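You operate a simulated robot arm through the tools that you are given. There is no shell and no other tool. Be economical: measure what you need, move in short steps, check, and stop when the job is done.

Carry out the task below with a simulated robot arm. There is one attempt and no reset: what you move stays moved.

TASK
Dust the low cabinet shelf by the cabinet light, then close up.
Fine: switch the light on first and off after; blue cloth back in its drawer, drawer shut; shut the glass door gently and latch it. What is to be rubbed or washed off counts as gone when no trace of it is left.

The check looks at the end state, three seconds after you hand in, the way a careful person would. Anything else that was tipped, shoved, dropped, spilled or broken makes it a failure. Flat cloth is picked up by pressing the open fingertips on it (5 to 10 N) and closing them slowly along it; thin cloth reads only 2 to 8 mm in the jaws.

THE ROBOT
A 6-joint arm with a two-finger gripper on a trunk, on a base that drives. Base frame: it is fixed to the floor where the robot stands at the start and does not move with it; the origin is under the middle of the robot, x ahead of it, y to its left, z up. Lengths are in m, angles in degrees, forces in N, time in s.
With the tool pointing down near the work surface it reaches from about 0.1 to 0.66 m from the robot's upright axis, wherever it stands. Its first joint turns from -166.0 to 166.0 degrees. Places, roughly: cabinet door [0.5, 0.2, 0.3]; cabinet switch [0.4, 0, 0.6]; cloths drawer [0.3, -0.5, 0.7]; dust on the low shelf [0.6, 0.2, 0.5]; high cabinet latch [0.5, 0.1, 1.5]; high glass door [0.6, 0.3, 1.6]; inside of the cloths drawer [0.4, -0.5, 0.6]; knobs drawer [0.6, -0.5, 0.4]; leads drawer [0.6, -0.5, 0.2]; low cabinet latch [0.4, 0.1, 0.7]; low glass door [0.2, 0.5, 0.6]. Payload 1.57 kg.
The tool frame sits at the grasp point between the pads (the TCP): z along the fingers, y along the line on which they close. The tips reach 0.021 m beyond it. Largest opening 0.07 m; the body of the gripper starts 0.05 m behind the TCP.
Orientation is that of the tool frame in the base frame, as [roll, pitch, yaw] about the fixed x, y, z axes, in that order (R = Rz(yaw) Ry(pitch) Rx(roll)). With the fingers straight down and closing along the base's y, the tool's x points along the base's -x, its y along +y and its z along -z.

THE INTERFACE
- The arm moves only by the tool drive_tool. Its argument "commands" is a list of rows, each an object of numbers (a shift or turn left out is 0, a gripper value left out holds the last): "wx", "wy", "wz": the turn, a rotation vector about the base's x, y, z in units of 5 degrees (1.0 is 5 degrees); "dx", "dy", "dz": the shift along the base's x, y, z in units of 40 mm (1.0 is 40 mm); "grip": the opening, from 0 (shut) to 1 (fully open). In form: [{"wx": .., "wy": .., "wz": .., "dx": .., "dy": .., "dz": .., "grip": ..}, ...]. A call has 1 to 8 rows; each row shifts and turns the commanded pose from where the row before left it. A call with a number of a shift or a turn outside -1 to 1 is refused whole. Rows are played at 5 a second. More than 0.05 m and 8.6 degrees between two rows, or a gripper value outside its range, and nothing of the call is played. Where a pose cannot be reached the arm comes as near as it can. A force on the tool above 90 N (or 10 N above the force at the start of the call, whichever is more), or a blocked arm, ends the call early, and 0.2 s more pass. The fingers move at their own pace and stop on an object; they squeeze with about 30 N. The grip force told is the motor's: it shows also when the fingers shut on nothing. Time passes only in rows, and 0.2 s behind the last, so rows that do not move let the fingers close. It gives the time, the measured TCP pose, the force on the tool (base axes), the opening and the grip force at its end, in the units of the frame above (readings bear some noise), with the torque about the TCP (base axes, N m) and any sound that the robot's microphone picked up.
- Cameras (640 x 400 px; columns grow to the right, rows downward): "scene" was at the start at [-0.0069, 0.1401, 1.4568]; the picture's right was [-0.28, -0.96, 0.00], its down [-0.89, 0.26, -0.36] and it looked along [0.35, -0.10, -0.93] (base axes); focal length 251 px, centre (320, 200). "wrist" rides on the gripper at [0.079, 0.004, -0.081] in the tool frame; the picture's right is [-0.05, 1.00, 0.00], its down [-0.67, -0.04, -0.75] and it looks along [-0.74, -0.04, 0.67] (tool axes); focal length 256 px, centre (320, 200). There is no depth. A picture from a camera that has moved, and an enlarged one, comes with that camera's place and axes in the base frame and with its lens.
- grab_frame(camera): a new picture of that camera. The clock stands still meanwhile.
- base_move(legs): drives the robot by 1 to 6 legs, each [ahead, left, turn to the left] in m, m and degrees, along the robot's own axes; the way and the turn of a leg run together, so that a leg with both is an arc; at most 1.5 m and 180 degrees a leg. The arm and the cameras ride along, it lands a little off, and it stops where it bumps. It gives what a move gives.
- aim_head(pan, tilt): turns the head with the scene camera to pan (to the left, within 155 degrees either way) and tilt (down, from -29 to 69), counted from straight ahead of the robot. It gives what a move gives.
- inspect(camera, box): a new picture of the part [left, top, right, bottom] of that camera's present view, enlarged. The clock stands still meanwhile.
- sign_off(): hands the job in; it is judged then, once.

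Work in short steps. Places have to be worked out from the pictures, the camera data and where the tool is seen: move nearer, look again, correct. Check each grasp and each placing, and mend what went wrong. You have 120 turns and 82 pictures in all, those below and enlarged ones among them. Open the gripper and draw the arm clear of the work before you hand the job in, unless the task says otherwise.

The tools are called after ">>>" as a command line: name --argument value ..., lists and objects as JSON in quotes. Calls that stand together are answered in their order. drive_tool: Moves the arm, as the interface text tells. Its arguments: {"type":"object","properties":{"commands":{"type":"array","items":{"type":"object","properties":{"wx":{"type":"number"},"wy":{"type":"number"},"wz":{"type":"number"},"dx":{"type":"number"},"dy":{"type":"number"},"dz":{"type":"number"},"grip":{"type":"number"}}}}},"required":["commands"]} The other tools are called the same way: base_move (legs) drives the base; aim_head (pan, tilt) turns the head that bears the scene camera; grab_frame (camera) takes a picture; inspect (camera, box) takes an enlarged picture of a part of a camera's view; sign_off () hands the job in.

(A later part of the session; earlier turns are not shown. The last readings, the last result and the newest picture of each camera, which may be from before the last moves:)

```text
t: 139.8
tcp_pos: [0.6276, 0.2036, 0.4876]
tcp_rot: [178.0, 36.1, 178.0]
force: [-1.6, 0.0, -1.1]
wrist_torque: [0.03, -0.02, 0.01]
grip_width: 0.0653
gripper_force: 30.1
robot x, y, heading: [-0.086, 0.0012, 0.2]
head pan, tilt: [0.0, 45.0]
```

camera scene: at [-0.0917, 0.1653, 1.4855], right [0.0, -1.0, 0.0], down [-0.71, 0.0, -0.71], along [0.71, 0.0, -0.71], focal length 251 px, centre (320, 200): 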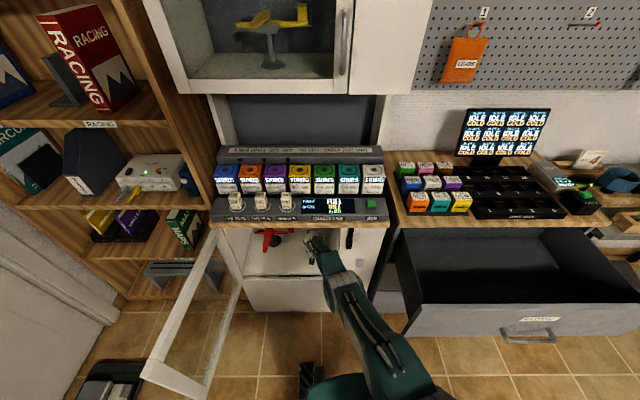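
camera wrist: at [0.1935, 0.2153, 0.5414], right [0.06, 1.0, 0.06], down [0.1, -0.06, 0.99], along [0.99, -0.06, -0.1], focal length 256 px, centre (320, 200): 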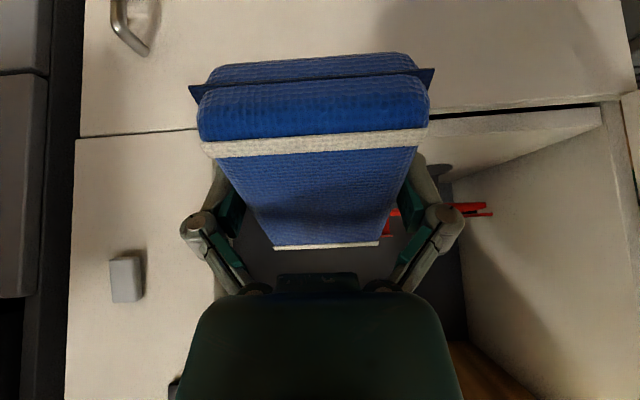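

>>> drive_tool --commands '[{"dz": -0.1}, {"dz": -0.08}, {"dz": -0.08}, {}]'

```text
t: 140.8
tcp_pos: [0.6282, 0.2049, 0.4783]
tcp_rot: [177.8, 36.5, 178.0]
force: [9.5, -0.6, 19.2]
wrist_torque: [-0.43, 0.54, 0.24]
grip_width: 0.0657
gripper_force: 29.4
robot x, y, heading: [-0.086, -0.0007, 0.0]
head pan, tilt: [0.0, 45.0]
```

Contact ~20 N. Scrub zig-zag: pull back, shift right, push forward with slight extra pressure, and again.

>>> drive_tool --commands '[{"dx": -0.4}, {"dx": -0.4}, {"dx": -0.4}, {"dx": 0.4, "dy": -0.3, "dz": -0.03}, {"dx": 0.4, "dy": -0.2}, {"dx": 0.4}, {"dx": 0.4}, {}]'

>>> drive_tool --commands '[{"dz": -0.06}, {"dx": -0.4}, {"dx": -0.4}, {"dx": -0.4}, {"dx": -0.4}, {"dx": 0.4, "dy": -0.3}, {"dx": 0.4, "dy": -0.2}, {"dx": 0.4}]'

```text
t: 142.6
tcp_pos: [0.6336, 0.1832, 0.4747]
tcp_rot: [178.0, 36.0, 178.2]
force: [0.2, -0.2, -0.3]
wrist_torque: [-0.04, 0.0, 0.0]
grip_width: 0.0653
gripper_force: 30.4
out of reach, approached as far as the arm can: row 7
robot x, y, heading: [-0.0915, 0.0005, -0.1]
head pan, tilt: [0.0, 45.0]
```

```text
t: 144.4
tcp_pos: [0.6185, 0.1645, 0.4721]
tcp_rot: [178.0, 36.0, 178.1]
force: [-0.6, 0.2, -0.3]
wrist_torque: [0.02, 0.01, 0.05]
grip_width: 0.0653
gripper_force: 29.9
robot x, y, heading: [-0.0904, 0.0021, -0.0]
head pan, tilt: [0.0, 45.0]
```

The pad is now nearly flat to the shelf (TCP z≈0.472). Press it flat and scrub around x 0.57–0.62.

>>> drive_tool --commands '[{"dz": -0.06, "dx": -0.3}, {"dz": -0.05}, {"dz": -0.05}, {}]'

```text
t: 145.4
tcp_pos: [0.6073, 0.1649, 0.4695]
tcp_rot: [178.0, 36.3, 178.1]
force: [8.2, 2.1, 17.2]
wrist_torque: [-0.35, 0.65, 0.11]
grip_width: 0.0653
gripper_force: 29.5
robot x, y, heading: [-0.0887, 0.0026, 0.1]
head pan, tilt: [0.0, 45.0]
```

>>> drive_tool --commands '[{"dx": -0.5}, {"dx": -0.5}, {"dx": 0.5, "dz": -0.02}, {"dx": 0.5}, {"dy": 0.4, "dz": -0.02}, {"dy": 0.3}, {"dx": -0.5}, {"dx": -0.5}]'

>>> drive_tool --commands '[{"dx": 0.5, "dz": -0.02}, {"dx": 0.5}, {"dy": 0.4}, {"dy": 0.2}, {"dx": -0.5, "dz": -0.01}, {"dx": -0.5}, {"dx": 0.5}, {"dx": 0.5}]'

```text
t: 147.2
tcp_pos: [0.5651, 0.1919, 0.4667]
tcp_rot: [178.1, 36.1, 178.1]
force: [0.2, -0.7, 0.0]
wrist_torque: [-0.01, -0.01, 0.0]
grip_width: 0.0647
gripper_force: 29.8
robot x, y, heading: [-0.0899, 0.0004, -0.0]
head pan, tilt: [0.0, 45.0]
```

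```text
t: 149.0
tcp_pos: [0.6063, 0.2168, 0.4645]
tcp_rot: [178.1, 36.2, 178.2]
force: [-3.4, -1.2, 11.3]
wrist_torque: [-0.39, 0.58, -0.04]
grip_width: 0.0654
gripper_force: 29.5
robot x, y, heading: [-0.0888, -0.0042, -0.1]
head pan, tilt: [0.0, 45.0]
```

Good, forward stroke now has contact (11 N). Continue scrubbing back across the lanes.

>>> drive_tool --commands '[{"dx": -0.5, "dz": -0.03}, {"dx": -0.4}, {"dx": 0.5}, {"dx": 0.5}, {"dy": -0.4}, {"dy": -0.25}, {"dx": -0.5, "dz": -0.02}, {"dx": -0.4}]'

>>> drive_tool --commands '[{"dx": 0.5}, {"dx": 0.5}, {"dy": -0.4}, {"dy": -0.25}, {"dx": -0.5, "dz": -0.02}, {"dx": -0.4}, {"dx": 0.5}, {"dx": 0.4}]'

>>> grab_frame --camera "wrist"

```text
t: 150.8
tcp_pos: [0.5771, 0.1895, 0.4638]
tcp_rot: [178.2, 36.4, 178.1]
force: [10.5, -2.3, 16.1]
wrist_torque: [-0.74, -0.13, 0.39]
grip_width: 0.0649
gripper_force: 29.1
robot x, y, heading: [-0.0887, -0.0005, 0.2]
head pan, tilt: [0.0, 45.0]
```

```text
t: 152.6
tcp_pos: [0.6148, 0.165, 0.464]
tcp_rot: [178.3, 36.3, 178.5]
force: [-11.4, -1.3, 30.0]
wrist_torque: [-1.19, 0.15, -0.29]
grip_width: 0.0652
gripper_force: 30.0
robot x, y, heading: [-0.088, -0.0012, 0.1]
head pan, tilt: [0.0, 45.0]
```

```text
26 pictures are left
camera wrist: at [0.5032, 0.1694, 0.4833], right [0.05, 1.0, 0.06], down [0.09, -0.06, 0.99], along [0.99, -0.05, -0.1], focal length 256 px, centre (320, 200)
```

wrist: 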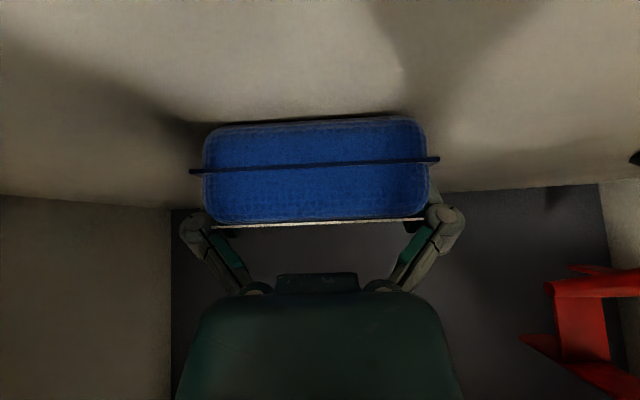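

The pad lies flat now with good pressure. One more full scrub across all lanes, then check.

>>> drive_tool --commands '[{"dx": -0.5}, {"dx": -0.5}, {"dy": 0.4}, {"dx": 0.5}, {"dx": 0.5}, {"dy": 0.4}, {"dx": -0.5}, {"dx": -0.5}]'

>>> drive_tool --commands '[{"dy": 0.3}, {"dx": 0.5}, {"dx": 0.5}, {"dy": -0.5}, {"dx": -0.5}, {"dx": -0.5}, {"dx": 0.5, "dy": -0.3}, {"dx": 0.5}]'

>>> drive_tool --commands '[{"dz": 0.5}, {"dz": 0.5}, {"dz": 0.5, "dx": -0.8}, {"dx": -0.8}, {"dx": -0.8}, {}]'

>>> base_move --legs '[[-0.385, 0, 0]]'

>>> inspect --camera "scene" --box '[260, 140, 390, 230]'

```text
t: 154.4
tcp_pos: [0.5742, 0.1947, 0.4634]
tcp_rot: [178.1, 36.4, 178.2]
force: [11.8, -1.0, 19.1]
wrist_torque: [-0.86, -0.19, 0.45]
grip_width: 0.0649
gripper_force: 29.9
robot x, y, heading: [-0.0915, 0.0008, -0.1]
head pan, tilt: [0.0, 45.0]
```

```text
t: 156.2
tcp_pos: [0.6159, 0.1765, 0.4623]
tcp_rot: [178.0, 36.7, 178.4]
force: [-2.8, 0.7, 26.1]
wrist_torque: [-1.03, -0.46, 0.14]
grip_width: 0.0654
gripper_force: 29.7
robot x, y, heading: [-0.0911, 0.0029, 0.0]
head pan, tilt: [0.0, 45.0]
```

```text
t: 157.6
tcp_pos: [0.5188, 0.1761, 0.5202]
tcp_rot: [177.9, 36.1, 178.0]
force: [-0.2, 0.2, -0.2]
wrist_torque: [0.04, 0.04, 0.02]
grip_width: 0.065
gripper_force: 29.9
robot x, y, heading: [-0.0936, 0.001, 0.1]
head pan, tilt: [0.0, 45.0]
```

```text
t: 160.0
tcp_pos: [0.1311, 0.1737, 0.5193]
tcp_rot: [178.2, 36.1, 177.9]
force: [-0.1, 0.7, -0.4]
wrist_torque: [-0.01, 0.03, 0.02]
grip_width: 0.0649
gripper_force: 29.8
robot x, y, heading: [-0.4737, -0.002, -0.2]
head pan, tilt: [0.0, 45.0]
```

```text
4.44 times, centred on (325, 185) of scene
camera zoom: at [-0.4543, 0.1573, 1.4855], right [0.0, -1.0, 0.0], down [-0.71, 0.0, -0.71], along [0.71, 0.0, -0.71], focal length 1116 px, centre (298, 267)
```

zoom: 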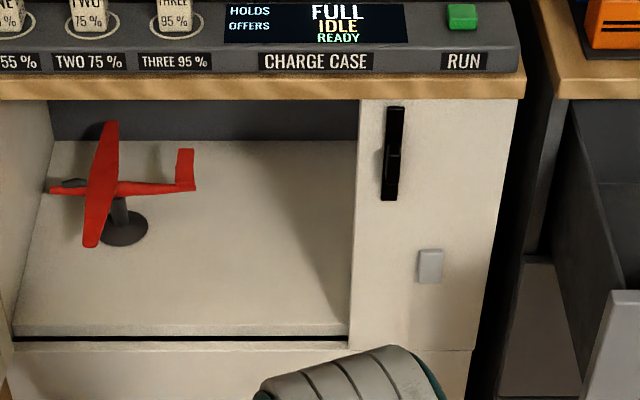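

Shelf looks clean. A tighter zoom to be sure no trace remains.

>>> inspect --camera "scene" --box '[290, 165, 345, 205]'

```text
10.00 times, centred on (318, 185) of scene
camera zoom: at [-0.4543, 0.1573, 1.4855], right [0.0, -1.0, 0.0], down [-0.71, 0.0, -0.71], along [0.71, 0.0, -0.71], focal length 2511 px, centre (345, 350)
```

zoom: 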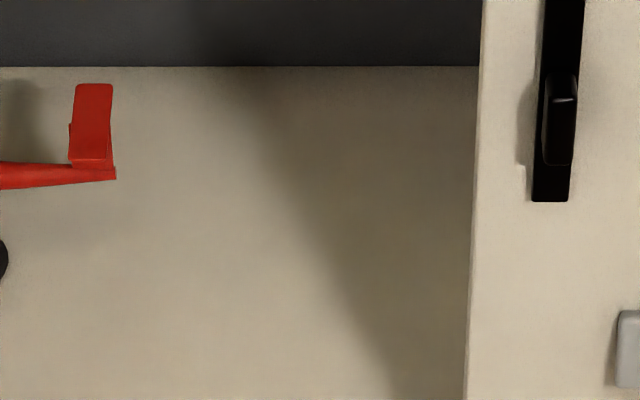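

No trace left. Now return the pad: raise, turn the tool vertical and drive to the drawer.

>>> drive_tool --commands '[{"dz": 1, "wy": 0.9}, {"dz": 1, "wy": 0.9}, {"dz": 1, "wy": 0.9}, {"dz": 1, "wy": 0.9}, {"dz": 1, "wy": 0.9}, {"dz": 1, "wy": 0.9}, {"dz": 1, "wy": 0.9}, {"dz": 1, "wy": 0.9}]'

>>> drive_tool --commands '[{"dz": 1, "dx": -0.9}, {"dz": 1, "dx": -0.9}, {"dz": 0.7, "dx": -0.9}, {"dx": -0.9}, {}]'

>>> base_move --legs '[[-0.1, 0, 0], [0, -0.69, 0], [0.4, 0, 0]]'

>>> aim_head --pan 5 --tilt 60

>>> grab_frame --camera "scene"

```text
t: 161.8
tcp_pos: [0.1318, 0.1751, 0.8401]
tcp_rot: [179.3, 0.1, 178.1]
force: [0.0, 0.3, 0.2]
wrist_torque: [-0.01, 0.01, -0.03]
grip_width: 0.0653
gripper_force: 29.2
robot x, y, heading: [-0.4767, -0.0, -0.3]
head pan, tilt: [0.0, 45.0]
```

```text
refused: row 1 steps farther than a row can; nothing moved
```

```text
t: 168.6
tcp_pos: [0.4267, -0.5185, 0.8387]
tcp_rot: [179.7, -1.5, 178.9]
force: [-11.6, -4.6, 6.6]
wrist_torque: [0.34, -0.2, 0.46]
grip_width: 0.0651
gripper_force: 29.4
robot x, y, heading: [-0.1738, -0.6939, -0.3]
head pan, tilt: [0.0, 45.0]
stopped in leg 3: the force on the tool passed its limit at 92 N (the readings are from after the stop); the commanded pose is now the measured one
```

```text
t: 169.4
tcp_pos: [0.427, -0.5186, 0.838]
tcp_rot: [179.9, -1.3, 178.8]
force: [-20.7, -3.5, 8.1]
wrist_torque: [0.35, -0.34, 0.78]
grip_width: 0.0651
gripper_force: 29.8
robot x, y, heading: [-0.1754, -0.6914, 0.0]
head pan, tilt: [5.0, 60.0]
```

```text
23 pictures are left
camera scene: at [-0.1667, -0.5322, 1.4663], right [0.08, -1.0, 0.0], down [-0.86, -0.07, -0.5], along [0.5, 0.04, -0.87], focal length 251 px, centre (320, 200)
```

scene: 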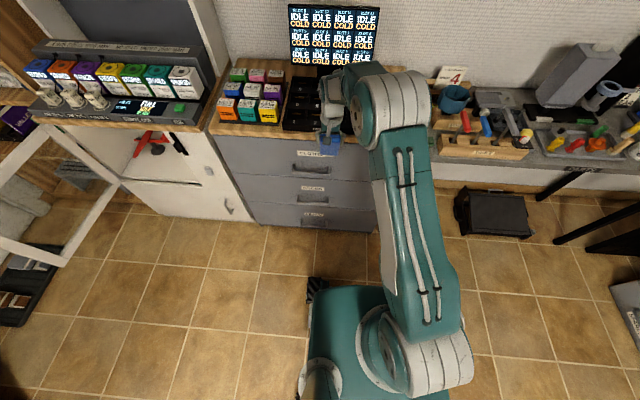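

The retract was refused and the low-hanging pad pushed the drawer shut. Back off now and check for displaced things.

>>> base_move --legs '[[-0.2, 0, 0]]'

>>> inspect --camera "scene" --box '[180, 20, 480, 210]'

>>> grab_frame --camera "wrist"

```text
t: 171.0
tcp_pos: [0.2271, -0.5152, 0.8387]
tcp_rot: [179.7, -1.4, 179.2]
force: [-1.3, -0.1, 0.2]
wrist_torque: [0.01, -0.02, 0.01]
grip_width: 0.065
gripper_force: 29.5
robot x, y, heading: [-0.3722, -0.6925, -0.2]
head pan, tilt: [5.0, 60.0]
```

```text
2.11 times, centred on (330, 115) of scene
camera zoom: at [-0.3658, -0.5307, 1.4661], right [0.09, -1.0, 0.0], down [-0.86, -0.08, -0.5], along [0.5, 0.04, -0.87], focal length 529 px, centre (299, 379)
```

zoom: 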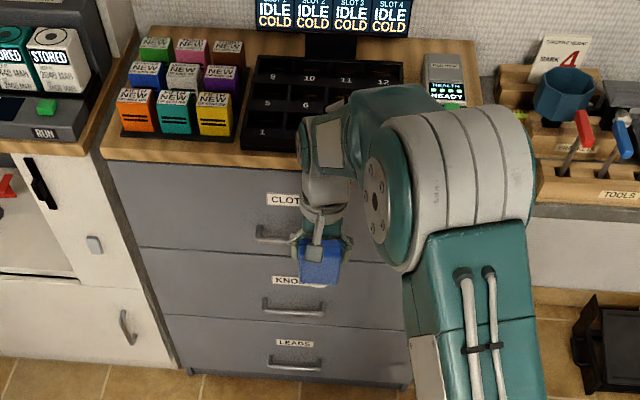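

```text
21 pictures are left
camera wrist: at [0.1496, -0.5104, 0.9222], right [0.07, 1.0, 0.0], down [0.68, -0.05, 0.73], along [0.73, -0.05, -0.69], focal length 256 px, centre (320, 200)
```

wrist: 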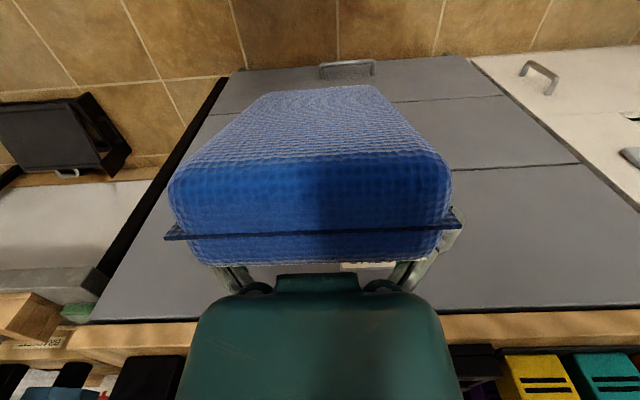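

Nothing was displaced, but the drawer is shut, so I need a free hand to reopen it. I'll park the pad on the clean shelf (known path): drive back to the cabinet, tilt and lower the tool as before.

>>> base_move --legs '[[-0.2, 0, 0], [0, 0.69, 0.2]]'

>>> drive_tool --commands '[{"dz": -0.97, "wy": -0.9}, {"dz": -0.97, "wy": -0.9}, {"dz": -0.97, "wy": -0.9}, {"dz": -0.97, "wy": -0.9}, {"dz": -0.97, "wy": -0.9}, {"dz": -0.97, "wy": -0.9}, {"dz": -0.97, "wy": -0.9}, {"dz": -0.97, "wy": -0.9}]'

>>> grab_frame --camera "wrist"

```text
t: 175.9
tcp_pos: [0.0258, 0.159, 0.84]
tcp_rot: [179.6, -1.3, 179.1]
force: [-0.1, 0.6, -0.3]
wrist_torque: [0.02, -0.01, 0.01]
grip_width: 0.065
gripper_force: 29.9
robot x, y, heading: [-0.5744, -0.0221, -0.2]
head pan, tilt: [5.0, 60.0]
```

```text
t: 177.7
tcp_pos: [0.0252, 0.1594, 0.5292]
tcp_rot: [178.4, 34.6, 176.7]
force: [0.5, 2.9, 1.2]
wrist_torque: [-0.19, 0.04, -0.01]
grip_width: 0.065
gripper_force: 29.7
robot x, y, heading: [-0.5754, -0.0184, 0.3]
head pan, tilt: [5.0, 60.0]
```

```text
20 pictures are left
camera wrist: at [-0.0847, 0.1674, 0.5517], right [0.09, 0.99, 0.05], down [0.12, -0.06, 0.99], along [0.99, -0.08, -0.13], focal length 256 px, centre (320, 200)
```

wrist: 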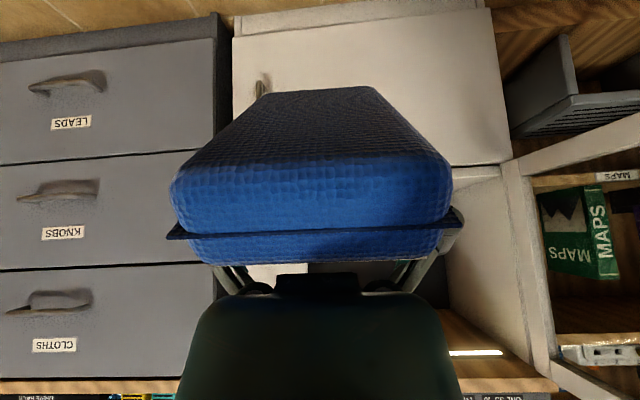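

Good; pad is ~25° nose-down. Drive in (left 2 cm), extend a little and lower until contact.

>>> base_move --legs '[[0, 0.025, 0], [0.475, 0, 0]]'

>>> drive_tool --commands '[{"dx": 0.8}, {"dx": 0.6}, {"dz": -0.3}, {"dz": -0.3}, {"dz": -0.2}, {"dz": -0.2}, {"dz": -0.15}, {}]'

```text
t: 180.9
tcp_pos: [0.4946, 0.1839, 0.5297]
tcp_rot: [179.0, 34.7, 178.9]
force: [-0.6, 0.0, -0.8]
wrist_torque: [0.03, -0.01, 0.01]
grip_width: 0.065
gripper_force: 30.6
robot x, y, heading: [-0.1036, 0.0066, -0.0]
head pan, tilt: [5.0, 60.0]
```

```text
t: 182.8
tcp_pos: [0.5527, 0.1846, 0.4846]
tcp_rot: [179.0, 34.8, 178.9]
force: [-6.7, -0.1, 19.9]
wrist_torque: [-0.04, -0.55, -0.02]
grip_width: 0.0651
gripper_force: 29.7
robot x, y, heading: [-0.1033, 0.0049, 0.2]
head pan, tilt: [5.0, 60.0]
```

>>> drive_tool --commands '[{"dz": -0.1, "dx": 0.1}, {"dz": -0.1, "dx": 0.1}, {"dz": -0.1, "dx": 0.1}, {"dz": -0.08, "dx": 0.1}, {"dz": -0.05}, {}]'

```text
t: 184.2
tcp_pos: [0.5671, 0.185, 0.4675]
tcp_rot: [178.9, 34.9, 178.8]
force: [-7.0, -1.7, 25.2]
wrist_torque: [-0.08, -0.03, -0.03]
grip_width: 0.0653
gripper_force: 30.2
robot x, y, heading: [-0.1036, 0.0066, 0.2]
head pan, tilt: [5.0, 60.0]
```

Flat on the shelf. Release, withdraw along the tool axis and look.

>>> drive_tool --commands '[{"dz": 0.06}, {"grip": 1}, {}, {"dx": -0.28, "dz": 0.41}, {"dx": -0.57, "dz": 0.82}, {"dx": -0.57, "dz": 0.4}, {"dx": -0.6}, {}]'

>>> grab_frame --camera "wrist"

```text
t: 185.9
tcp_pos: [0.4862, 0.1847, 0.5349]
tcp_rot: [179.0, 34.7, 179.0]
force: [0.1, 0.3, -0.5]
wrist_torque: [-0.02, 0.02, -0.03]
grip_width: 0.0702
gripper_force: 0.0
robot x, y, heading: [-0.1013, 0.0048, 0.1]
head pan, tilt: [5.0, 60.0]
```

```text
19 pictures are left
camera wrist: at [0.375, 0.1892, 0.5573], right [0.05, 1.0, 0.04], down [0.12, -0.05, 0.99], along [0.99, -0.05, -0.12], focal length 256 px, centre (320, 200)
```

wrist: 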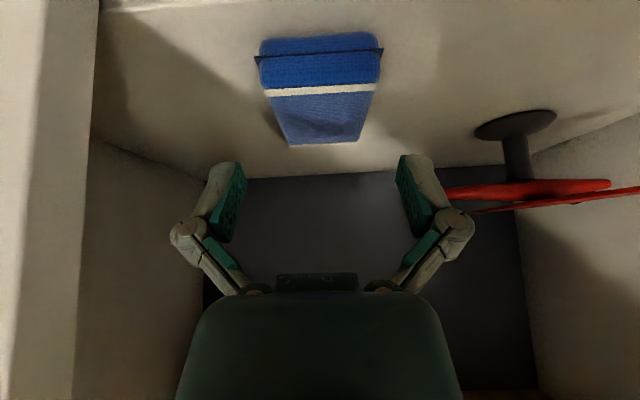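

Pad parked neatly. Now to the drawer: drive in front of its handle with the tool still tilted, raised to z≈0.75, fingers closed, to hook the handle from above.

>>> base_move --legs '[[-0.45, 0, 0], [0, -0.615, 0], [0.19, 0, 0]]'

>>> drive_tool --commands '[{"dz": 1, "grip": 0}, {"dz": 1}, {"dz": 1}, {"dz": 1}, {"dz": 1}, {"dz": 0.5}, {}]'

>>> grab_frame --camera "wrist"

```text
t: 192.9
tcp_pos: [0.2232, -0.429, 0.5352]
tcp_rot: [179.1, 34.7, 179.6]
force: [0.7, 0.4, -0.3]
wrist_torque: [-0.01, 0.0, -0.02]
grip_width: 0.0698
gripper_force: 0.1
robot x, y, heading: [-0.3644, -0.6158, 0.7]
head pan, tilt: [5.0, 60.0]
```

```text
t: 194.5
tcp_pos: [0.2218, -0.4271, 0.7546]
tcp_rot: [179.0, 34.8, 179.7]
force: [-0.2, -0.5, 0.5]
wrist_torque: [-0.01, 0.0, 0.02]
grip_width: 0.0
gripper_force: 28.4
robot x, y, heading: [-0.3671, -0.6134, 1.0]
head pan, tilt: [5.0, 60.0]
```

```text
18 pictures are left
camera wrist: at [0.1103, -0.424, 0.7774], right [0.04, 1.0, 0.04], down [0.12, -0.05, 0.99], along [0.99, -0.03, -0.12], focal length 256 px, centre (320, 200)
```

wrist: 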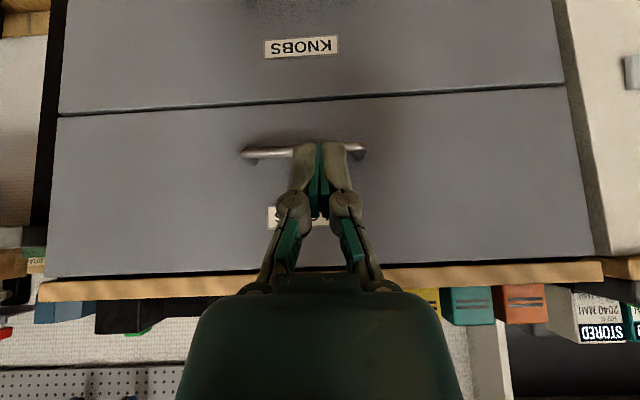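

Handle bar: y −0.52…−0.38, z≈0.683, x≈0.405. I reduce the tilt to 20°, move the base ahead 0.16 and bring the tips above the gap behind the bar.

>>> drive_tool --commands '[{"wy": 1, "dy": -0.6}, {"wy": 1}, {"wy": 1}, {}]'

>>> base_move --legs '[[0.15, 0, -0.8]]'

>>> grab_frame --camera "wrist"

```text
t: 195.5
tcp_pos: [0.2233, -0.4562, 0.7548]
tcp_rot: [-179.8, 23.2, 179.6]
force: [1.2, 0.1, 0.0]
wrist_torque: [-0.02, 0.01, 0.04]
grip_width: 0.0004
gripper_force: 29.0
out of reach, approached as far as the arm can: row 3
robot x, y, heading: [-0.3647, -0.6115, 1.0]
head pan, tilt: [5.0, 60.0]
```

```text
t: 196.9
tcp_pos: [0.3753, -0.4644, 0.7559]
tcp_rot: [-179.7, 23.2, 178.6]
force: [-0.4, 0.3, 0.5]
wrist_torque: [0.0, 0.0, -0.03]
grip_width: 0.0
gripper_force: 28.7
robot x, y, heading: [-0.2155, -0.6119, -0.2]
head pan, tilt: [5.0, 60.0]
```

```text
17 pictures are left
camera wrist: at [0.2706, -0.4577, 0.7994], right [0.07, 1.0, 0.02], down [0.32, -0.04, 0.95], along [0.95, -0.07, -0.32], focal length 256 px, centre (320, 200)
```

wrist: 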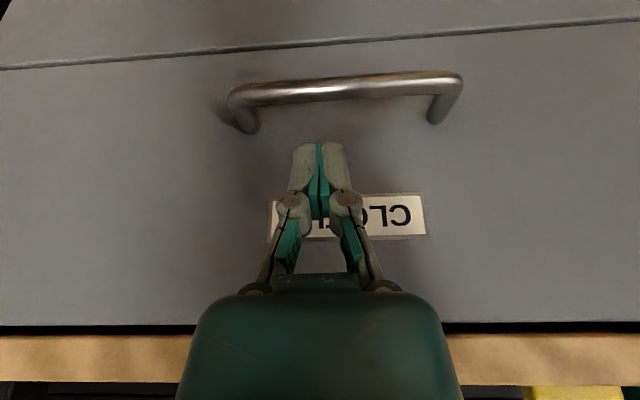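

Triangulated: bar x≈0.404, z≈0.683; front face x≈0.441. Move to x=0.420 and descend into the gap.

>>> drive_tool --commands '[{"dx": 0.6}, {"dx": 0.52}, {"dz": -0.5}, {"dz": -0.5}, {"dz": -0.5}, {"dz": -0.3}, {}]'

>>> grab_frame --camera "wrist"

```text
t: 198.5
tcp_pos: [0.4196, -0.4651, 0.6839]
tcp_rot: [-179.7, 23.2, 178.7]
force: [0.6, 0.5, -0.5]
wrist_torque: [0.0, -0.01, 0.01]
grip_width: 0.0001
gripper_force: 27.9
robot x, y, heading: [-0.2202, -0.6153, -0.1]
head pan, tilt: [5.0, 60.0]
```

```text
16 pictures are left
camera wrist: at [0.3152, -0.4589, 0.7281], right [0.07, 1.0, 0.02], down [0.32, -0.04, 0.95], along [0.95, -0.06, -0.32], focal length 256 px, centre (320, 200)
```

wrist: 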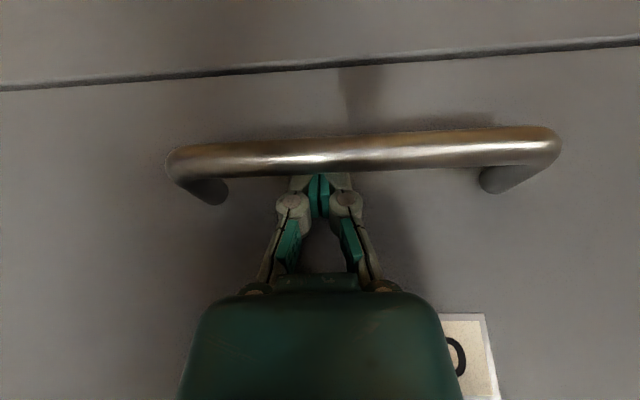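

Hooked behind the bar. Pull the drawer open with the base.

>>> base_move --legs '[[-0.26, 0, 0]]'

>>> drive_tool --commands '[{"dx": 0.15}, {"dz": 0.5}, {"dz": 0.7}, {"dz": 0.8}, {"dz": 0.8}, {}]'

>>> grab_frame --camera "scene"

```text
t: 200.3
tcp_pos: [0.1615, -0.4645, 0.6845]
tcp_rot: [-179.7, 23.3, 178.9]
force: [0.3, 0.3, -0.1]
wrist_torque: [0.01, 0.02, -0.02]
grip_width: 0.0
gripper_force: 29.1
robot x, y, heading: [-0.4766, -0.6168, -0.3]
head pan, tilt: [5.0, 60.0]
```

```text
t: 201.7
tcp_pos: [0.167, -0.4658, 0.7961]
tcp_rot: [-179.7, 23.3, 178.8]
force: [0.1, -0.5, 0.1]
wrist_torque: [0.03, -0.01, -0.02]
grip_width: 0.0001
gripper_force: 28.8
robot x, y, heading: [-0.4766, -0.6095, 0.3]
head pan, tilt: [5.0, 60.0]
```

```text
15 pictures are left
camera scene: at [-0.4676, -0.4516, 1.4661], right [0.09, -1.0, 0.0], down [-0.86, -0.08, -0.5], along [0.5, 0.04, -0.87], focal length 251 px, centre (320, 200)
```

scene: 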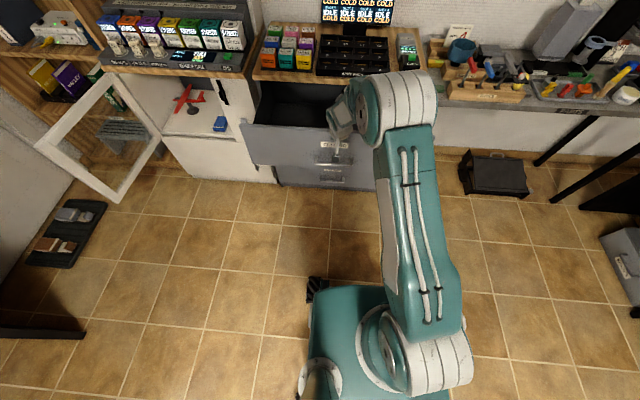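

Drawer is open and the pad sits on the shelf. Drive back to the cabinet and restore the withdraw pose there with open jaws.

>>> base_move --legs '[[-0.1, 0, 0], [0, 0.614, -0.2]]'

>>> drive_tool --commands '[{"dz": -0.81, "wy": -0.29, "dx": -0.18, "dy": 0.11, "grip": 1}, {"dz": -0.81, "wy": -0.29, "dx": -0.18, "dy": 0.11}, {"dz": -0.81, "wy": -0.29, "dx": -0.18, "dy": 0.11}, {"dz": -0.81, "wy": -0.29, "dx": -0.18, "dy": 0.11}, {"dz": -0.81, "wy": -0.29, "dx": -0.18, "dy": 0.11}, {"dz": -0.81, "wy": -0.29, "dx": -0.18, "dy": 0.11}, {"dz": -0.81, "wy": -0.29, "dx": -0.18, "dy": 0.11}, {"dz": -0.81, "wy": -0.29, "dx": -0.18, "dy": 0.11}]'

>>> base_move --legs '[[0.46, 0, 0]]'

>>> grab_frame --camera "wrist"

```text
t: 205.9
tcp_pos: [0.0685, 0.1419, 0.7948]
tcp_rot: [-179.8, 23.3, 178.8]
force: [-0.2, -0.1, -0.6]
wrist_torque: [0.0, 0.02, 0.04]
grip_width: 0.0
gripper_force: 28.6
robot x, y, heading: [-0.5706, -0.0068, -0.0]
head pan, tilt: [5.0, 60.0]
```

```text
t: 207.7
tcp_pos: [0.0107, 0.1777, 0.5348]
tcp_rot: [-180.0, 34.9, 178.7]
force: [-1.2, 0.1, 0.4]
wrist_torque: [0.02, 0.02, 0.01]
grip_width: 0.0697
gripper_force: 0.0
robot x, y, heading: [-0.5744, -0.0066, -0.0]
head pan, tilt: [5.0, 60.0]
```

```text
t: 210.5
tcp_pos: [0.4696, 0.1809, 0.5346]
tcp_rot: [-180.0, 34.8, 179.0]
force: [-0.6, 0.0, 0.5]
wrist_torque: [0.01, 0.0, -0.01]
grip_width: 0.0698
gripper_force: 0.0
robot x, y, heading: [-0.1137, -0.0077, 0.4]
head pan, tilt: [5.0, 60.0]
```

```text
14 pictures are left
camera wrist: at [0.3577, 0.1875, 0.5567], right [0.06, 1.0, 0.03], down [0.12, -0.04, 0.99], along [0.99, -0.06, -0.12], focal length 256 px, centre (320, 200)
```

wrist: 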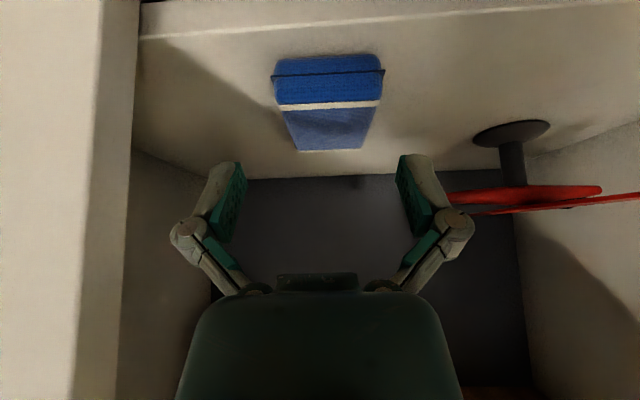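

Pad is ~5 mm left of the tool axis. Correct and approach to just above it, then check.

>>> drive_tool --commands '[{"dx": 0.6, "dy": 0.12}, {"dx": 0.5}, {"dx": 0.5, "dz": -0.2}, {"dx": 0.2, "dz": -0.3}, {}]'

>>> grab_frame --camera "wrist"

```text
t: 211.7
tcp_pos: [0.5409, 0.1846, 0.5141]
tcp_rot: [-179.9, 34.9, 178.9]
force: [0.5, -0.2, 0.1]
wrist_torque: [-0.04, 0.01, 0.01]
grip_width: 0.0699
gripper_force: 0.0
robot x, y, heading: [-0.1102, -0.003, 0.2]
head pan, tilt: [5.0, 60.0]
```

```text
13 pictures are left
camera wrist: at [0.431, 0.1912, 0.5369], right [0.06, 1.0, 0.03], down [0.12, -0.04, 0.99], along [0.99, -0.06, -0.12], focal length 256 px, centre (320, 200)
```

wrist: 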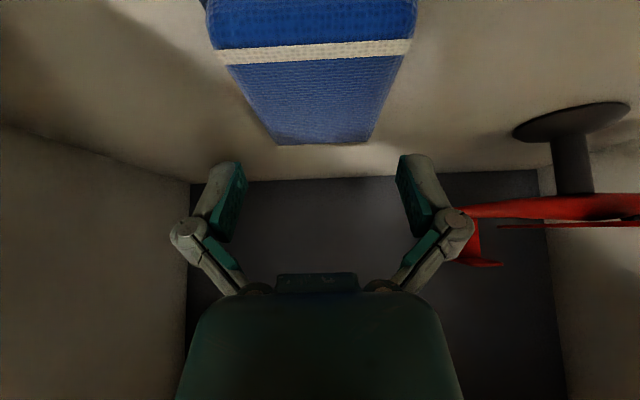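

Well centred. Descend to grasp depth in small steps.

>>> drive_tool --commands '[{"dx": 0.25, "dz": -0.35}, {"dx": 0.2, "dz": -0.3}, {"dx": 0.15, "dz": -0.2}, {"dx": 0.1, "dz": -0.15}, {}]'

```text
t: 212.9
tcp_pos: [0.5686, 0.1862, 0.476]
tcp_rot: [180.0, 34.9, 179.1]
force: [-0.2, 0.7, -0.6]
wrist_torque: [0.0, 0.0, 0.01]
grip_width: 0.0702
gripper_force: 0.1
robot x, y, heading: [-0.1123, -0.0015, 0.2]
head pan, tilt: [5.0, 60.0]
```

No contact – straddling it. Close, lift and withdraw, then check the grip.

>>> drive_tool --commands '[{"grip": 0.6}, {"grip": 0}, {}, {"dz": 0.3}, {"dz": 0.6}, {"dz": 0.5, "dx": -0.6}, {"dx": -0.8}, {"dx": -0.6}]'

>>> base_move --legs '[[-0.46, 0, 0]]'

>>> drive_tool --commands '[{"dz": 1, "wy": 0.9}, {"dz": 1, "wy": 0.9}, {"dz": 1, "wy": 0.9}, {"dz": 1, "wy": 0.9}, {"dz": 1, "wy": 0.9}, {"dz": 1, "wy": 0.9}, {"dz": 1, "wy": 0.9}, {"dz": 1, "wy": 0.7}]'

>>> drive_tool --commands '[{"dz": 0.9}, {"dz": 0.9}, {"dz": 0.9}, {"dz": 0.5}, {"dx": -0.9}, {"dx": -0.9}, {"dx": -0.9}, {}]'

```text
t: 214.7
tcp_pos: [0.4901, 0.1861, 0.5296]
tcp_rot: [180.0, 34.9, 179.0]
force: [0.2, 0.0, -0.3]
wrist_torque: [0.0, -0.02, 0.0]
grip_width: 0.065
gripper_force: 29.3
robot x, y, heading: [-0.1139, -0.001, 0.2]
head pan, tilt: [5.0, 60.0]
```

```text
t: 217.4
tcp_pos: [0.0298, 0.1849, 0.5312]
tcp_rot: [-180.0, 34.9, 179.2]
force: [-0.7, -0.1, -1.4]
wrist_torque: [-0.04, -0.05, -0.01]
grip_width: 0.065
gripper_force: 30.0
robot x, y, heading: [-0.5711, -0.0088, 0.6]
head pan, tilt: [5.0, 60.0]
```

```text
t: 219.2
tcp_pos: [0.0279, 0.1851, 0.8517]
tcp_rot: [-179.5, -0.3, 179.3]
force: [0.6, -0.4, 0.2]
wrist_torque: [-0.01, -0.02, 0.01]
grip_width: 0.0649
gripper_force: 30.1
robot x, y, heading: [-0.5674, -0.0069, 0.5]
head pan, tilt: [5.0, 60.0]
```

```text
t: 221.0
tcp_pos: [-0.0795, 0.1855, 0.9783]
tcp_rot: [-179.4, 0.0, 179.2]
force: [0.5, 0.0, 0.5]
wrist_torque: [-0.01, -0.03, 0.02]
grip_width: 0.065
gripper_force: 29.8
robot x, y, heading: [-0.569, -0.0052, 0.5]
head pan, tilt: [5.0, 60.0]
```

Held firmly and now high (z 0.978). Drive to the drawer and lower the pad in, with force check.

>>> base_move --legs '[[0, -0.685, -0.5], [0.395, 0, 0]]'

>>> drive_tool --commands '[{"dz": -1}, {"dz": -1}, {"dz": -1}, {"dz": -1}, {"dz": -1}, {"dz": -0.8}, {"dz": -0.6}, {}]'

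>>> grab_frame --camera "wrist"

```text
t: 226.9
tcp_pos: [0.3153, -0.5163, 0.9779]
tcp_rot: [-179.5, -0.1, 179.1]
force: [-0.8, 0.4, -0.1]
wrist_torque: [-0.04, -0.02, 0.01]
grip_width: 0.0652
gripper_force: 29.4
robot x, y, heading: [-0.1752, -0.7048, 0.4]
head pan, tilt: [5.0, 60.0]
```

```text
t: 228.7
tcp_pos: [0.3154, -0.5191, 0.7228]
tcp_rot: [-179.4, 0.0, 179.2]
force: [-0.6, 0.6, -0.1]
wrist_torque: [-0.01, -0.05, 0.02]
grip_width: 0.0649
gripper_force: 29.7
robot x, y, heading: [-0.1795, -0.7062, 0.2]
head pan, tilt: [5.0, 60.0]
```

```text
12 pictures are left
camera wrist: at [0.2366, -0.513, 0.8048], right [0.07, 1.0, -0.01], down [0.67, -0.04, 0.74], along [0.74, -0.06, -0.67], focal length 256 px, centre (320, 200)
```

wrist: 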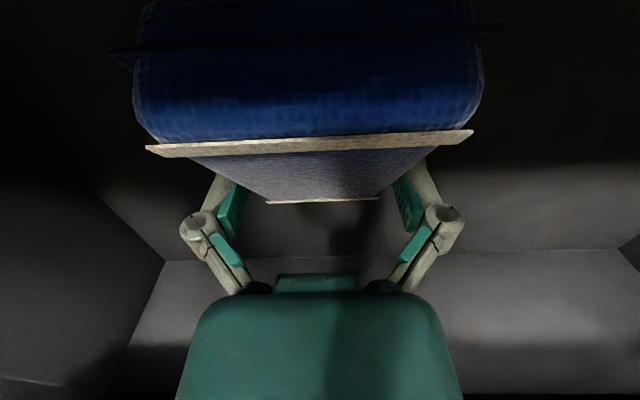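

Inside the drawer. Lower to contact, flatten and release.

>>> drive_tool --commands '[{"dz": -0.5}, {"dz": -0.4}, {"dz": -0.3}, {"dz": -0.2, "dx": 0.1}, {"dz": -0.2, "dx": 0.1}, {"dz": -0.15, "dx": 0.1}, {"dz": -0.15}, {}]'

```text
t: 230.5
tcp_pos: [0.3277, -0.5174, 0.6476]
tcp_rot: [-179.5, 0.2, 179.1]
force: [2.4, 0.9, 26.9]
wrist_torque: [0.1, 0.51, 0.1]
grip_width: 0.0651
gripper_force: 29.8
robot x, y, heading: [-0.1771, -0.7105, 0.1]
head pan, tilt: [5.0, 60.0]
```

>>> drive_tool --commands '[{"dz": -0.12}, {"dz": -0.1}, {"dz": -0.05}, {"dz": 0.06}, {"grip": 1}, {}, {"dz": 0.5}, {"dz": 1}]'

>>> drive_tool --commands '[{"dz": 1}, {"dz": 1}, {"dz": 1}, {"dz": 0.8}, {}]'

>>> grab_frame --camera "wrist"

```text
t: 232.3
tcp_pos: [0.3265, -0.5194, 0.6995]
tcp_rot: [-179.5, -0.1, 179.2]
force: [0.5, 0.5, -0.7]
wrist_torque: [0.02, -0.01, 0.01]
grip_width: 0.0702
gripper_force: 0.1
robot x, y, heading: [-0.1766, -0.7079, 0.5]
head pan, tilt: [5.0, 60.0]
```

```text
t: 233.5
tcp_pos: [0.3278, -0.5205, 0.8503]
tcp_rot: [-179.5, -0.1, 179.0]
force: [-0.2, -0.2, -0.8]
wrist_torque: [-0.02, -0.02, 0.0]
grip_width: 0.0701
gripper_force: 0.1
robot x, y, heading: [-0.1769, -0.7054, 0.3]
head pan, tilt: [5.0, 60.0]
```

```text
11 pictures are left
camera wrist: at [0.2482, -0.5133, 0.9319], right [0.07, 1.0, -0.01], down [0.67, -0.04, 0.74], along [0.74, -0.06, -0.67], focal length 256 px, centre (320, 200)
```

wrist: 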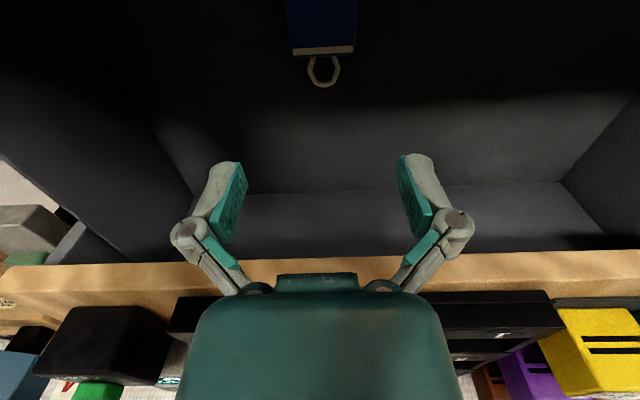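

Pad is back in the drawer, flat. Now push the drawer shut: back out, tilt 20°, closed fingers above the handle bar, then drive ahead.

>>> base_move --legs '[[-0.29, 0.06, 0]]'

>>> drive_tool --commands '[{"wy": -1, "dz": -0.72, "grip": 0}, {"wy": -1, "dz": -0.72}, {"wy": -1, "dz": -0.72}, {"wy": -1, "dz": -0.72}, {}]'

>>> base_move --legs '[[0.36, 0, 0]]'

>>> drive_tool --commands '[{"dx": 0.2}, {"dx": 0.15}, {"dx": 0.1}, {}]'

>>> grab_frame --camera "wrist"

```text
t: 235.6
tcp_pos: [0.0358, -0.4622, 0.8496]
tcp_rot: [-179.6, 0.0, 179.2]
force: [-0.9, -0.7, -0.5]
wrist_torque: [0.01, 0.0, 0.01]
grip_width: 0.0701
gripper_force: 0.1
robot x, y, heading: [-0.468, -0.651, 0.3]
head pan, tilt: [5.0, 60.0]
```

```text
t: 236.8
tcp_pos: [0.0364, -0.46, 0.7355]
tcp_rot: [-179.9, 20.0, 179.0]
force: [0.2, 0.2, 0.8]
wrist_torque: [0.01, -0.04, -0.02]
grip_width: 0.0001
gripper_force: 28.5
robot x, y, heading: [-0.4686, -0.6496, 0.4]
head pan, tilt: [5.0, 60.0]
```

```text
t: 239.1
tcp_pos: [0.3988, -0.4588, 0.7359]
tcp_rot: [-180.0, 20.0, 179.1]
force: [-0.6, -0.1, 0.4]
wrist_torque: [-0.01, 0.01, -0.03]
grip_width: 0.0
gripper_force: 28.8
robot x, y, heading: [-0.1059, -0.647, 0.4]
head pan, tilt: [5.0, 60.0]
```

```text
t: 240.1
tcp_pos: [0.4167, -0.46, 0.7361]
tcp_rot: [-179.8, 20.1, 179.1]
force: [-2.2, -0.2, -0.8]
wrist_torque: [0.06, -0.18, 0.01]
grip_width: 0.0002
gripper_force: 28.5
robot x, y, heading: [-0.1046, -0.6499, 0.2]
head pan, tilt: [5.0, 60.0]
```

```text
10 pictures are left
camera wrist: at [0.3145, -0.4533, 0.7864], right [0.07, 1.0, 0.02], down [0.37, -0.04, 0.93], along [0.93, -0.06, -0.37], focal length 256 px, centre (320, 200)
```

wrist: 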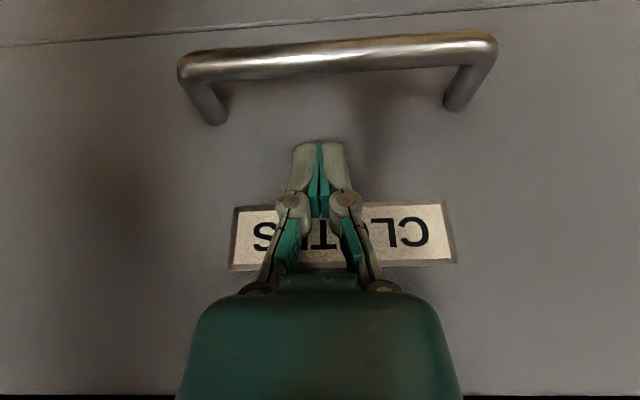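

Pushing lightly; continue until it hits its stop.

>>> drive_tool --commands '[{"dx": 0.15}, {"dx": 0.15}, {"dx": 0.15}, {"dx": 0.15}, {}]'

```text
t: 240.8
tcp_pos: [0.418, -0.4592, 0.7342]
tcp_rot: [-179.3, 19.2, 179.6]
force: [-29.4, -7.5, 13.9]
wrist_torque: [0.79, -2.36, 0.31]
grip_width: 0.0
gripper_force: 28.8
robot x, y, heading: [-0.1062, -0.6473, 0.4]
head pan, tilt: [5.0, 60.0]
stopped in row 3: the force on the tool passed its limit at 98 N (the readings are from after the stop); the commanded pose is now the measured one
```

The drawer is at its stop. Next the light switch: drive over, tilt the tool to 50° and come in front of the rocker's upper end.

>>> base_move --legs '[[-0.35, 0, 0], [0, 0.46, -0.4]]'

>>> drive_tool --commands '[{"dx": 0.66, "wy": -0.75, "dz": -0.39}, {"dx": 0.66, "wy": -0.75, "dz": -0.39}, {"dx": 0.66, "wy": -0.75, "dz": -0.39}, {"dx": 0.66, "wy": -0.75, "dz": -0.39}, {"dx": 0.66, "wy": -0.75, "dz": -0.39}, {"dx": 0.66, "wy": -0.75, "dz": -0.39}, {"dx": 0.66, "wy": -0.75, "dz": -0.39}, {"dx": 0.66, "wy": -0.75, "dz": -0.39}]'

>>> base_move --legs '[[0.1, 0, 0]]'

>>> grab_frame --camera "wrist"

```text
t: 245.4
tcp_pos: [0.0717, -0.0077, 0.7335]
tcp_rot: [-179.6, 19.4, 179.0]
force: [-0.2, 0.2, -1.0]
wrist_torque: [0.01, 0.0, 0.0]
grip_width: 0.0
gripper_force: 28.9
robot x, y, heading: [-0.4566, -0.1922, -0.1]
head pan, tilt: [5.0, 60.0]
```

```text
t: 247.2
tcp_pos: [0.2845, -0.0058, 0.6089]
tcp_rot: [179.7, 49.5, 178.7]
force: [-0.2, -0.2, 0.3]
wrist_torque: [-0.03, 0.04, 0.0]
grip_width: 0.0
gripper_force: 28.1
robot x, y, heading: [-0.4645, -0.1911, 0.1]
head pan, tilt: [5.0, 60.0]
```

```text
t: 248.3
tcp_pos: [0.3807, -0.0059, 0.6091]
tcp_rot: [179.8, 49.4, 178.7]
force: [-0.2, 0.1, -0.3]
wrist_torque: [0.01, -0.02, -0.01]
grip_width: 0.0001
gripper_force: 28.6
robot x, y, heading: [-0.3608, -0.1913, 0.1]
head pan, tilt: [5.0, 60.0]
```

```text
9 pictures are left
camera wrist: at [0.2688, 0.0006, 0.6019], right [0.05, 1.0, 0.04], down [-0.13, -0.04, 0.99], along [0.99, -0.06, 0.13], focal length 256 px, centre (320, 200)
```

wrist: 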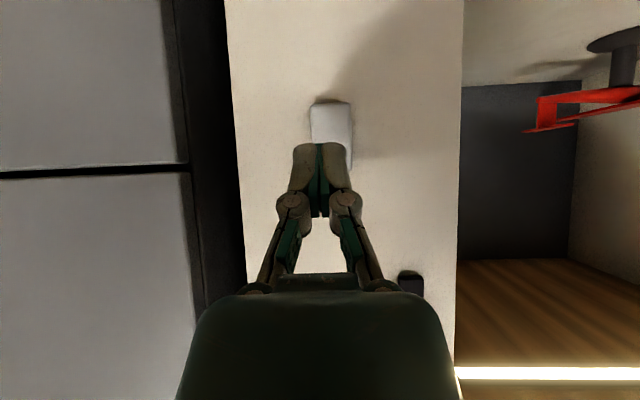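

Aligned. Press the upper end of the rocker in small steps, then retract and listen.

>>> drive_tool --commands '[{"dx": 0.35, "dy": 0.1}, {"dx": 0.35}, {"dx": 0.2}, {"dx": 0.15}, {"dx": 0.1}, {"dx": 0.1}, {}]'

>>> drive_tool --commands '[{"dx": -0.9}, {"dx": -0.9}, {"dx": -0.9}, {}]'

>>> grab_frame --camera "wrist"

```text
t: 249.7
tcp_pos: [0.4245, -0.0015, 0.61]
tcp_rot: [179.9, 49.3, 178.8]
force: [-45.5, -9.5, 30.2]
wrist_torque: [0.03, -0.3, -0.09]
grip_width: 0.0061
gripper_force: 28.5
robot x, y, heading: [-0.3653, -0.1941, -0.0]
head pan, tilt: [5.0, 60.0]
heard: click, click
stopped in row 6: the force on the tool passed its limit at 99 N (the readings are from after the stop); the commanded pose is now the measured one
```

```text
t: 250.7
tcp_pos: [0.3179, -0.0006, 0.6051]
tcp_rot: [179.9, 49.2, 179.0]
force: [0.5, 0.8, -0.2]
wrist_torque: [-0.01, -0.04, -0.01]
grip_width: 0.0
gripper_force: 28.8
robot x, y, heading: [-0.3631, -0.1918, -0.1]
head pan, tilt: [5.0, 60.0]
```

```text
8 pictures are left
camera wrist: at [0.2052, 0.006, 0.5992], right [0.05, 1.0, 0.04], down [-0.13, -0.03, 0.99], along [0.99, -0.06, 0.13], focal length 256 px, centre (320, 200)
```

wrist: 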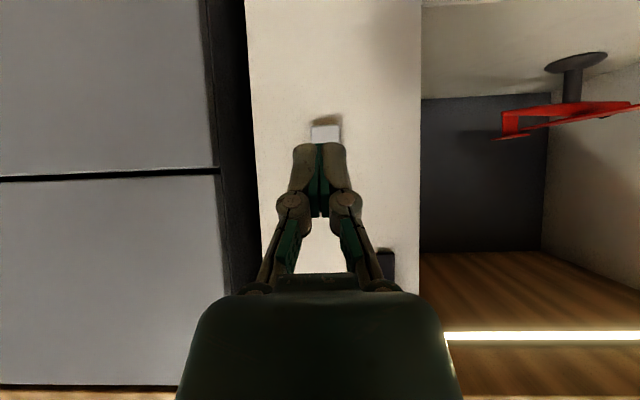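

Two clicks – it toggled off and on again; the light is still on. Press once more, more gently: advance to just before contact, then in tiny steps.

>>> drive_tool --commands '[{"dx": 0.9}, {"dx": 0.9}, {"dx": 0.5}, {"dx": 0.08}, {"dx": 0.05}]'

>>> drive_tool --commands '[{"dx": 0.06}]'

```text
t: 251.9
tcp_pos: [0.4161, -0.0001, 0.607]
tcp_rot: [179.9, 49.0, 179.0]
force: [0.0, 0.7, 0.8]
wrist_torque: [-0.01, -0.02, 0.01]
grip_width: 0.0
gripper_force: 28.4
robot x, y, heading: [-0.3637, -0.1968, -0.1]
head pan, tilt: [5.0, 60.0]
```

```text
t: 252.3
tcp_pos: [0.4179, -0.0001, 0.6064]
tcp_rot: [179.9, 49.2, 179.0]
force: [0.6, 0.4, 0.1]
wrist_torque: [0.0, 0.01, 0.02]
grip_width: 0.0001
gripper_force: 29.0
robot x, y, heading: [-0.3662, -0.1963, 0.2]
head pan, tilt: [5.0, 60.0]
```

>>> drive_tool --commands '[{"dx": 0.06}]'

>>> drive_tool --commands '[{"dx": 0.05}]'

>>> drive_tool --commands '[{"dx": -0.9}, {"dx": -0.9}, {"dx": -0.9}]'

>>> grab_frame --camera "wrist"

```text
t: 252.7
tcp_pos: [0.4196, -0.0006, 0.605]
tcp_rot: [179.8, 49.2, 179.0]
force: [-0.2, 0.4, -0.1]
wrist_torque: [0.02, 0.02, 0.01]
grip_width: 0.0
gripper_force: 28.6
robot x, y, heading: [-0.3645, -0.1924, 0.1]
head pan, tilt: [5.0, 60.0]
```

```text
t: 253.1
tcp_pos: [0.4233, -0.0018, 0.6063]
tcp_rot: [179.9, 49.2, 178.8]
force: [-0.6, 0.5, -0.3]
wrist_torque: [0.0, -0.03, -0.01]
grip_width: 0.0002
gripper_force: 28.7
robot x, y, heading: [-0.363, -0.1942, 0.2]
head pan, tilt: [5.0, 60.0]
```

```text
t: 253.9
tcp_pos: [0.314, -0.003, 0.6064]
tcp_rot: [179.9, 49.1, 178.9]
force: [-1.0, 0.4, 0.6]
wrist_torque: [0.01, 0.05, -0.04]
grip_width: 0.0001
gripper_force: 28.9
robot x, y, heading: [-0.3675, -0.1951, 0.1]
head pan, tilt: [5.0, 60.0]
```

```text
7 pictures are left
camera wrist: at [0.2006, 0.004, 0.6009], right [0.05, 1.0, 0.04], down [-0.13, -0.03, 0.99], along [0.99, -0.06, 0.13], focal length 256 px, centre (320, 200)
```

wrist: 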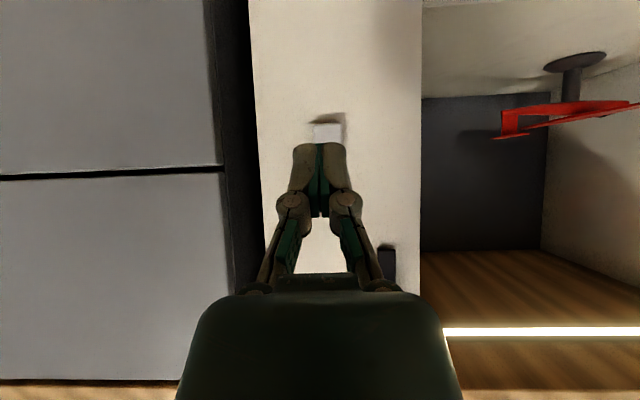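

No contact this time (rocker end recessed a little). Advance again and press 3–4 mm deeper.

>>> drive_tool --commands '[{"dx": 0.95}, {"dx": 0.95}, {"dx": 0.83}]'

>>> drive_tool --commands '[{"dx": 0.08}]'

```text
t: 254.7
tcp_pos: [0.4225, -0.0023, 0.6064]
tcp_rot: [179.8, 49.2, 178.9]
force: [0.4, -0.5, 0.3]
wrist_torque: [-0.02, -0.01, 0.04]
grip_width: 0.0001
gripper_force: 28.4
robot x, y, heading: [-0.362, -0.1924, -0.2]
head pan, tilt: [5.0, 60.0]
```

```text
t: 255.1
tcp_pos: [0.4241, -0.0028, 0.6073]
tcp_rot: [179.9, 49.1, 178.9]
force: [-27.9, -4.1, 11.1]
wrist_torque: [0.12, -0.04, 0.02]
grip_width: 0.006
gripper_force: 28.4
robot x, y, heading: [-0.3618, -0.1947, -0.0]
head pan, tilt: [5.0, 60.0]
5 turns are left
```

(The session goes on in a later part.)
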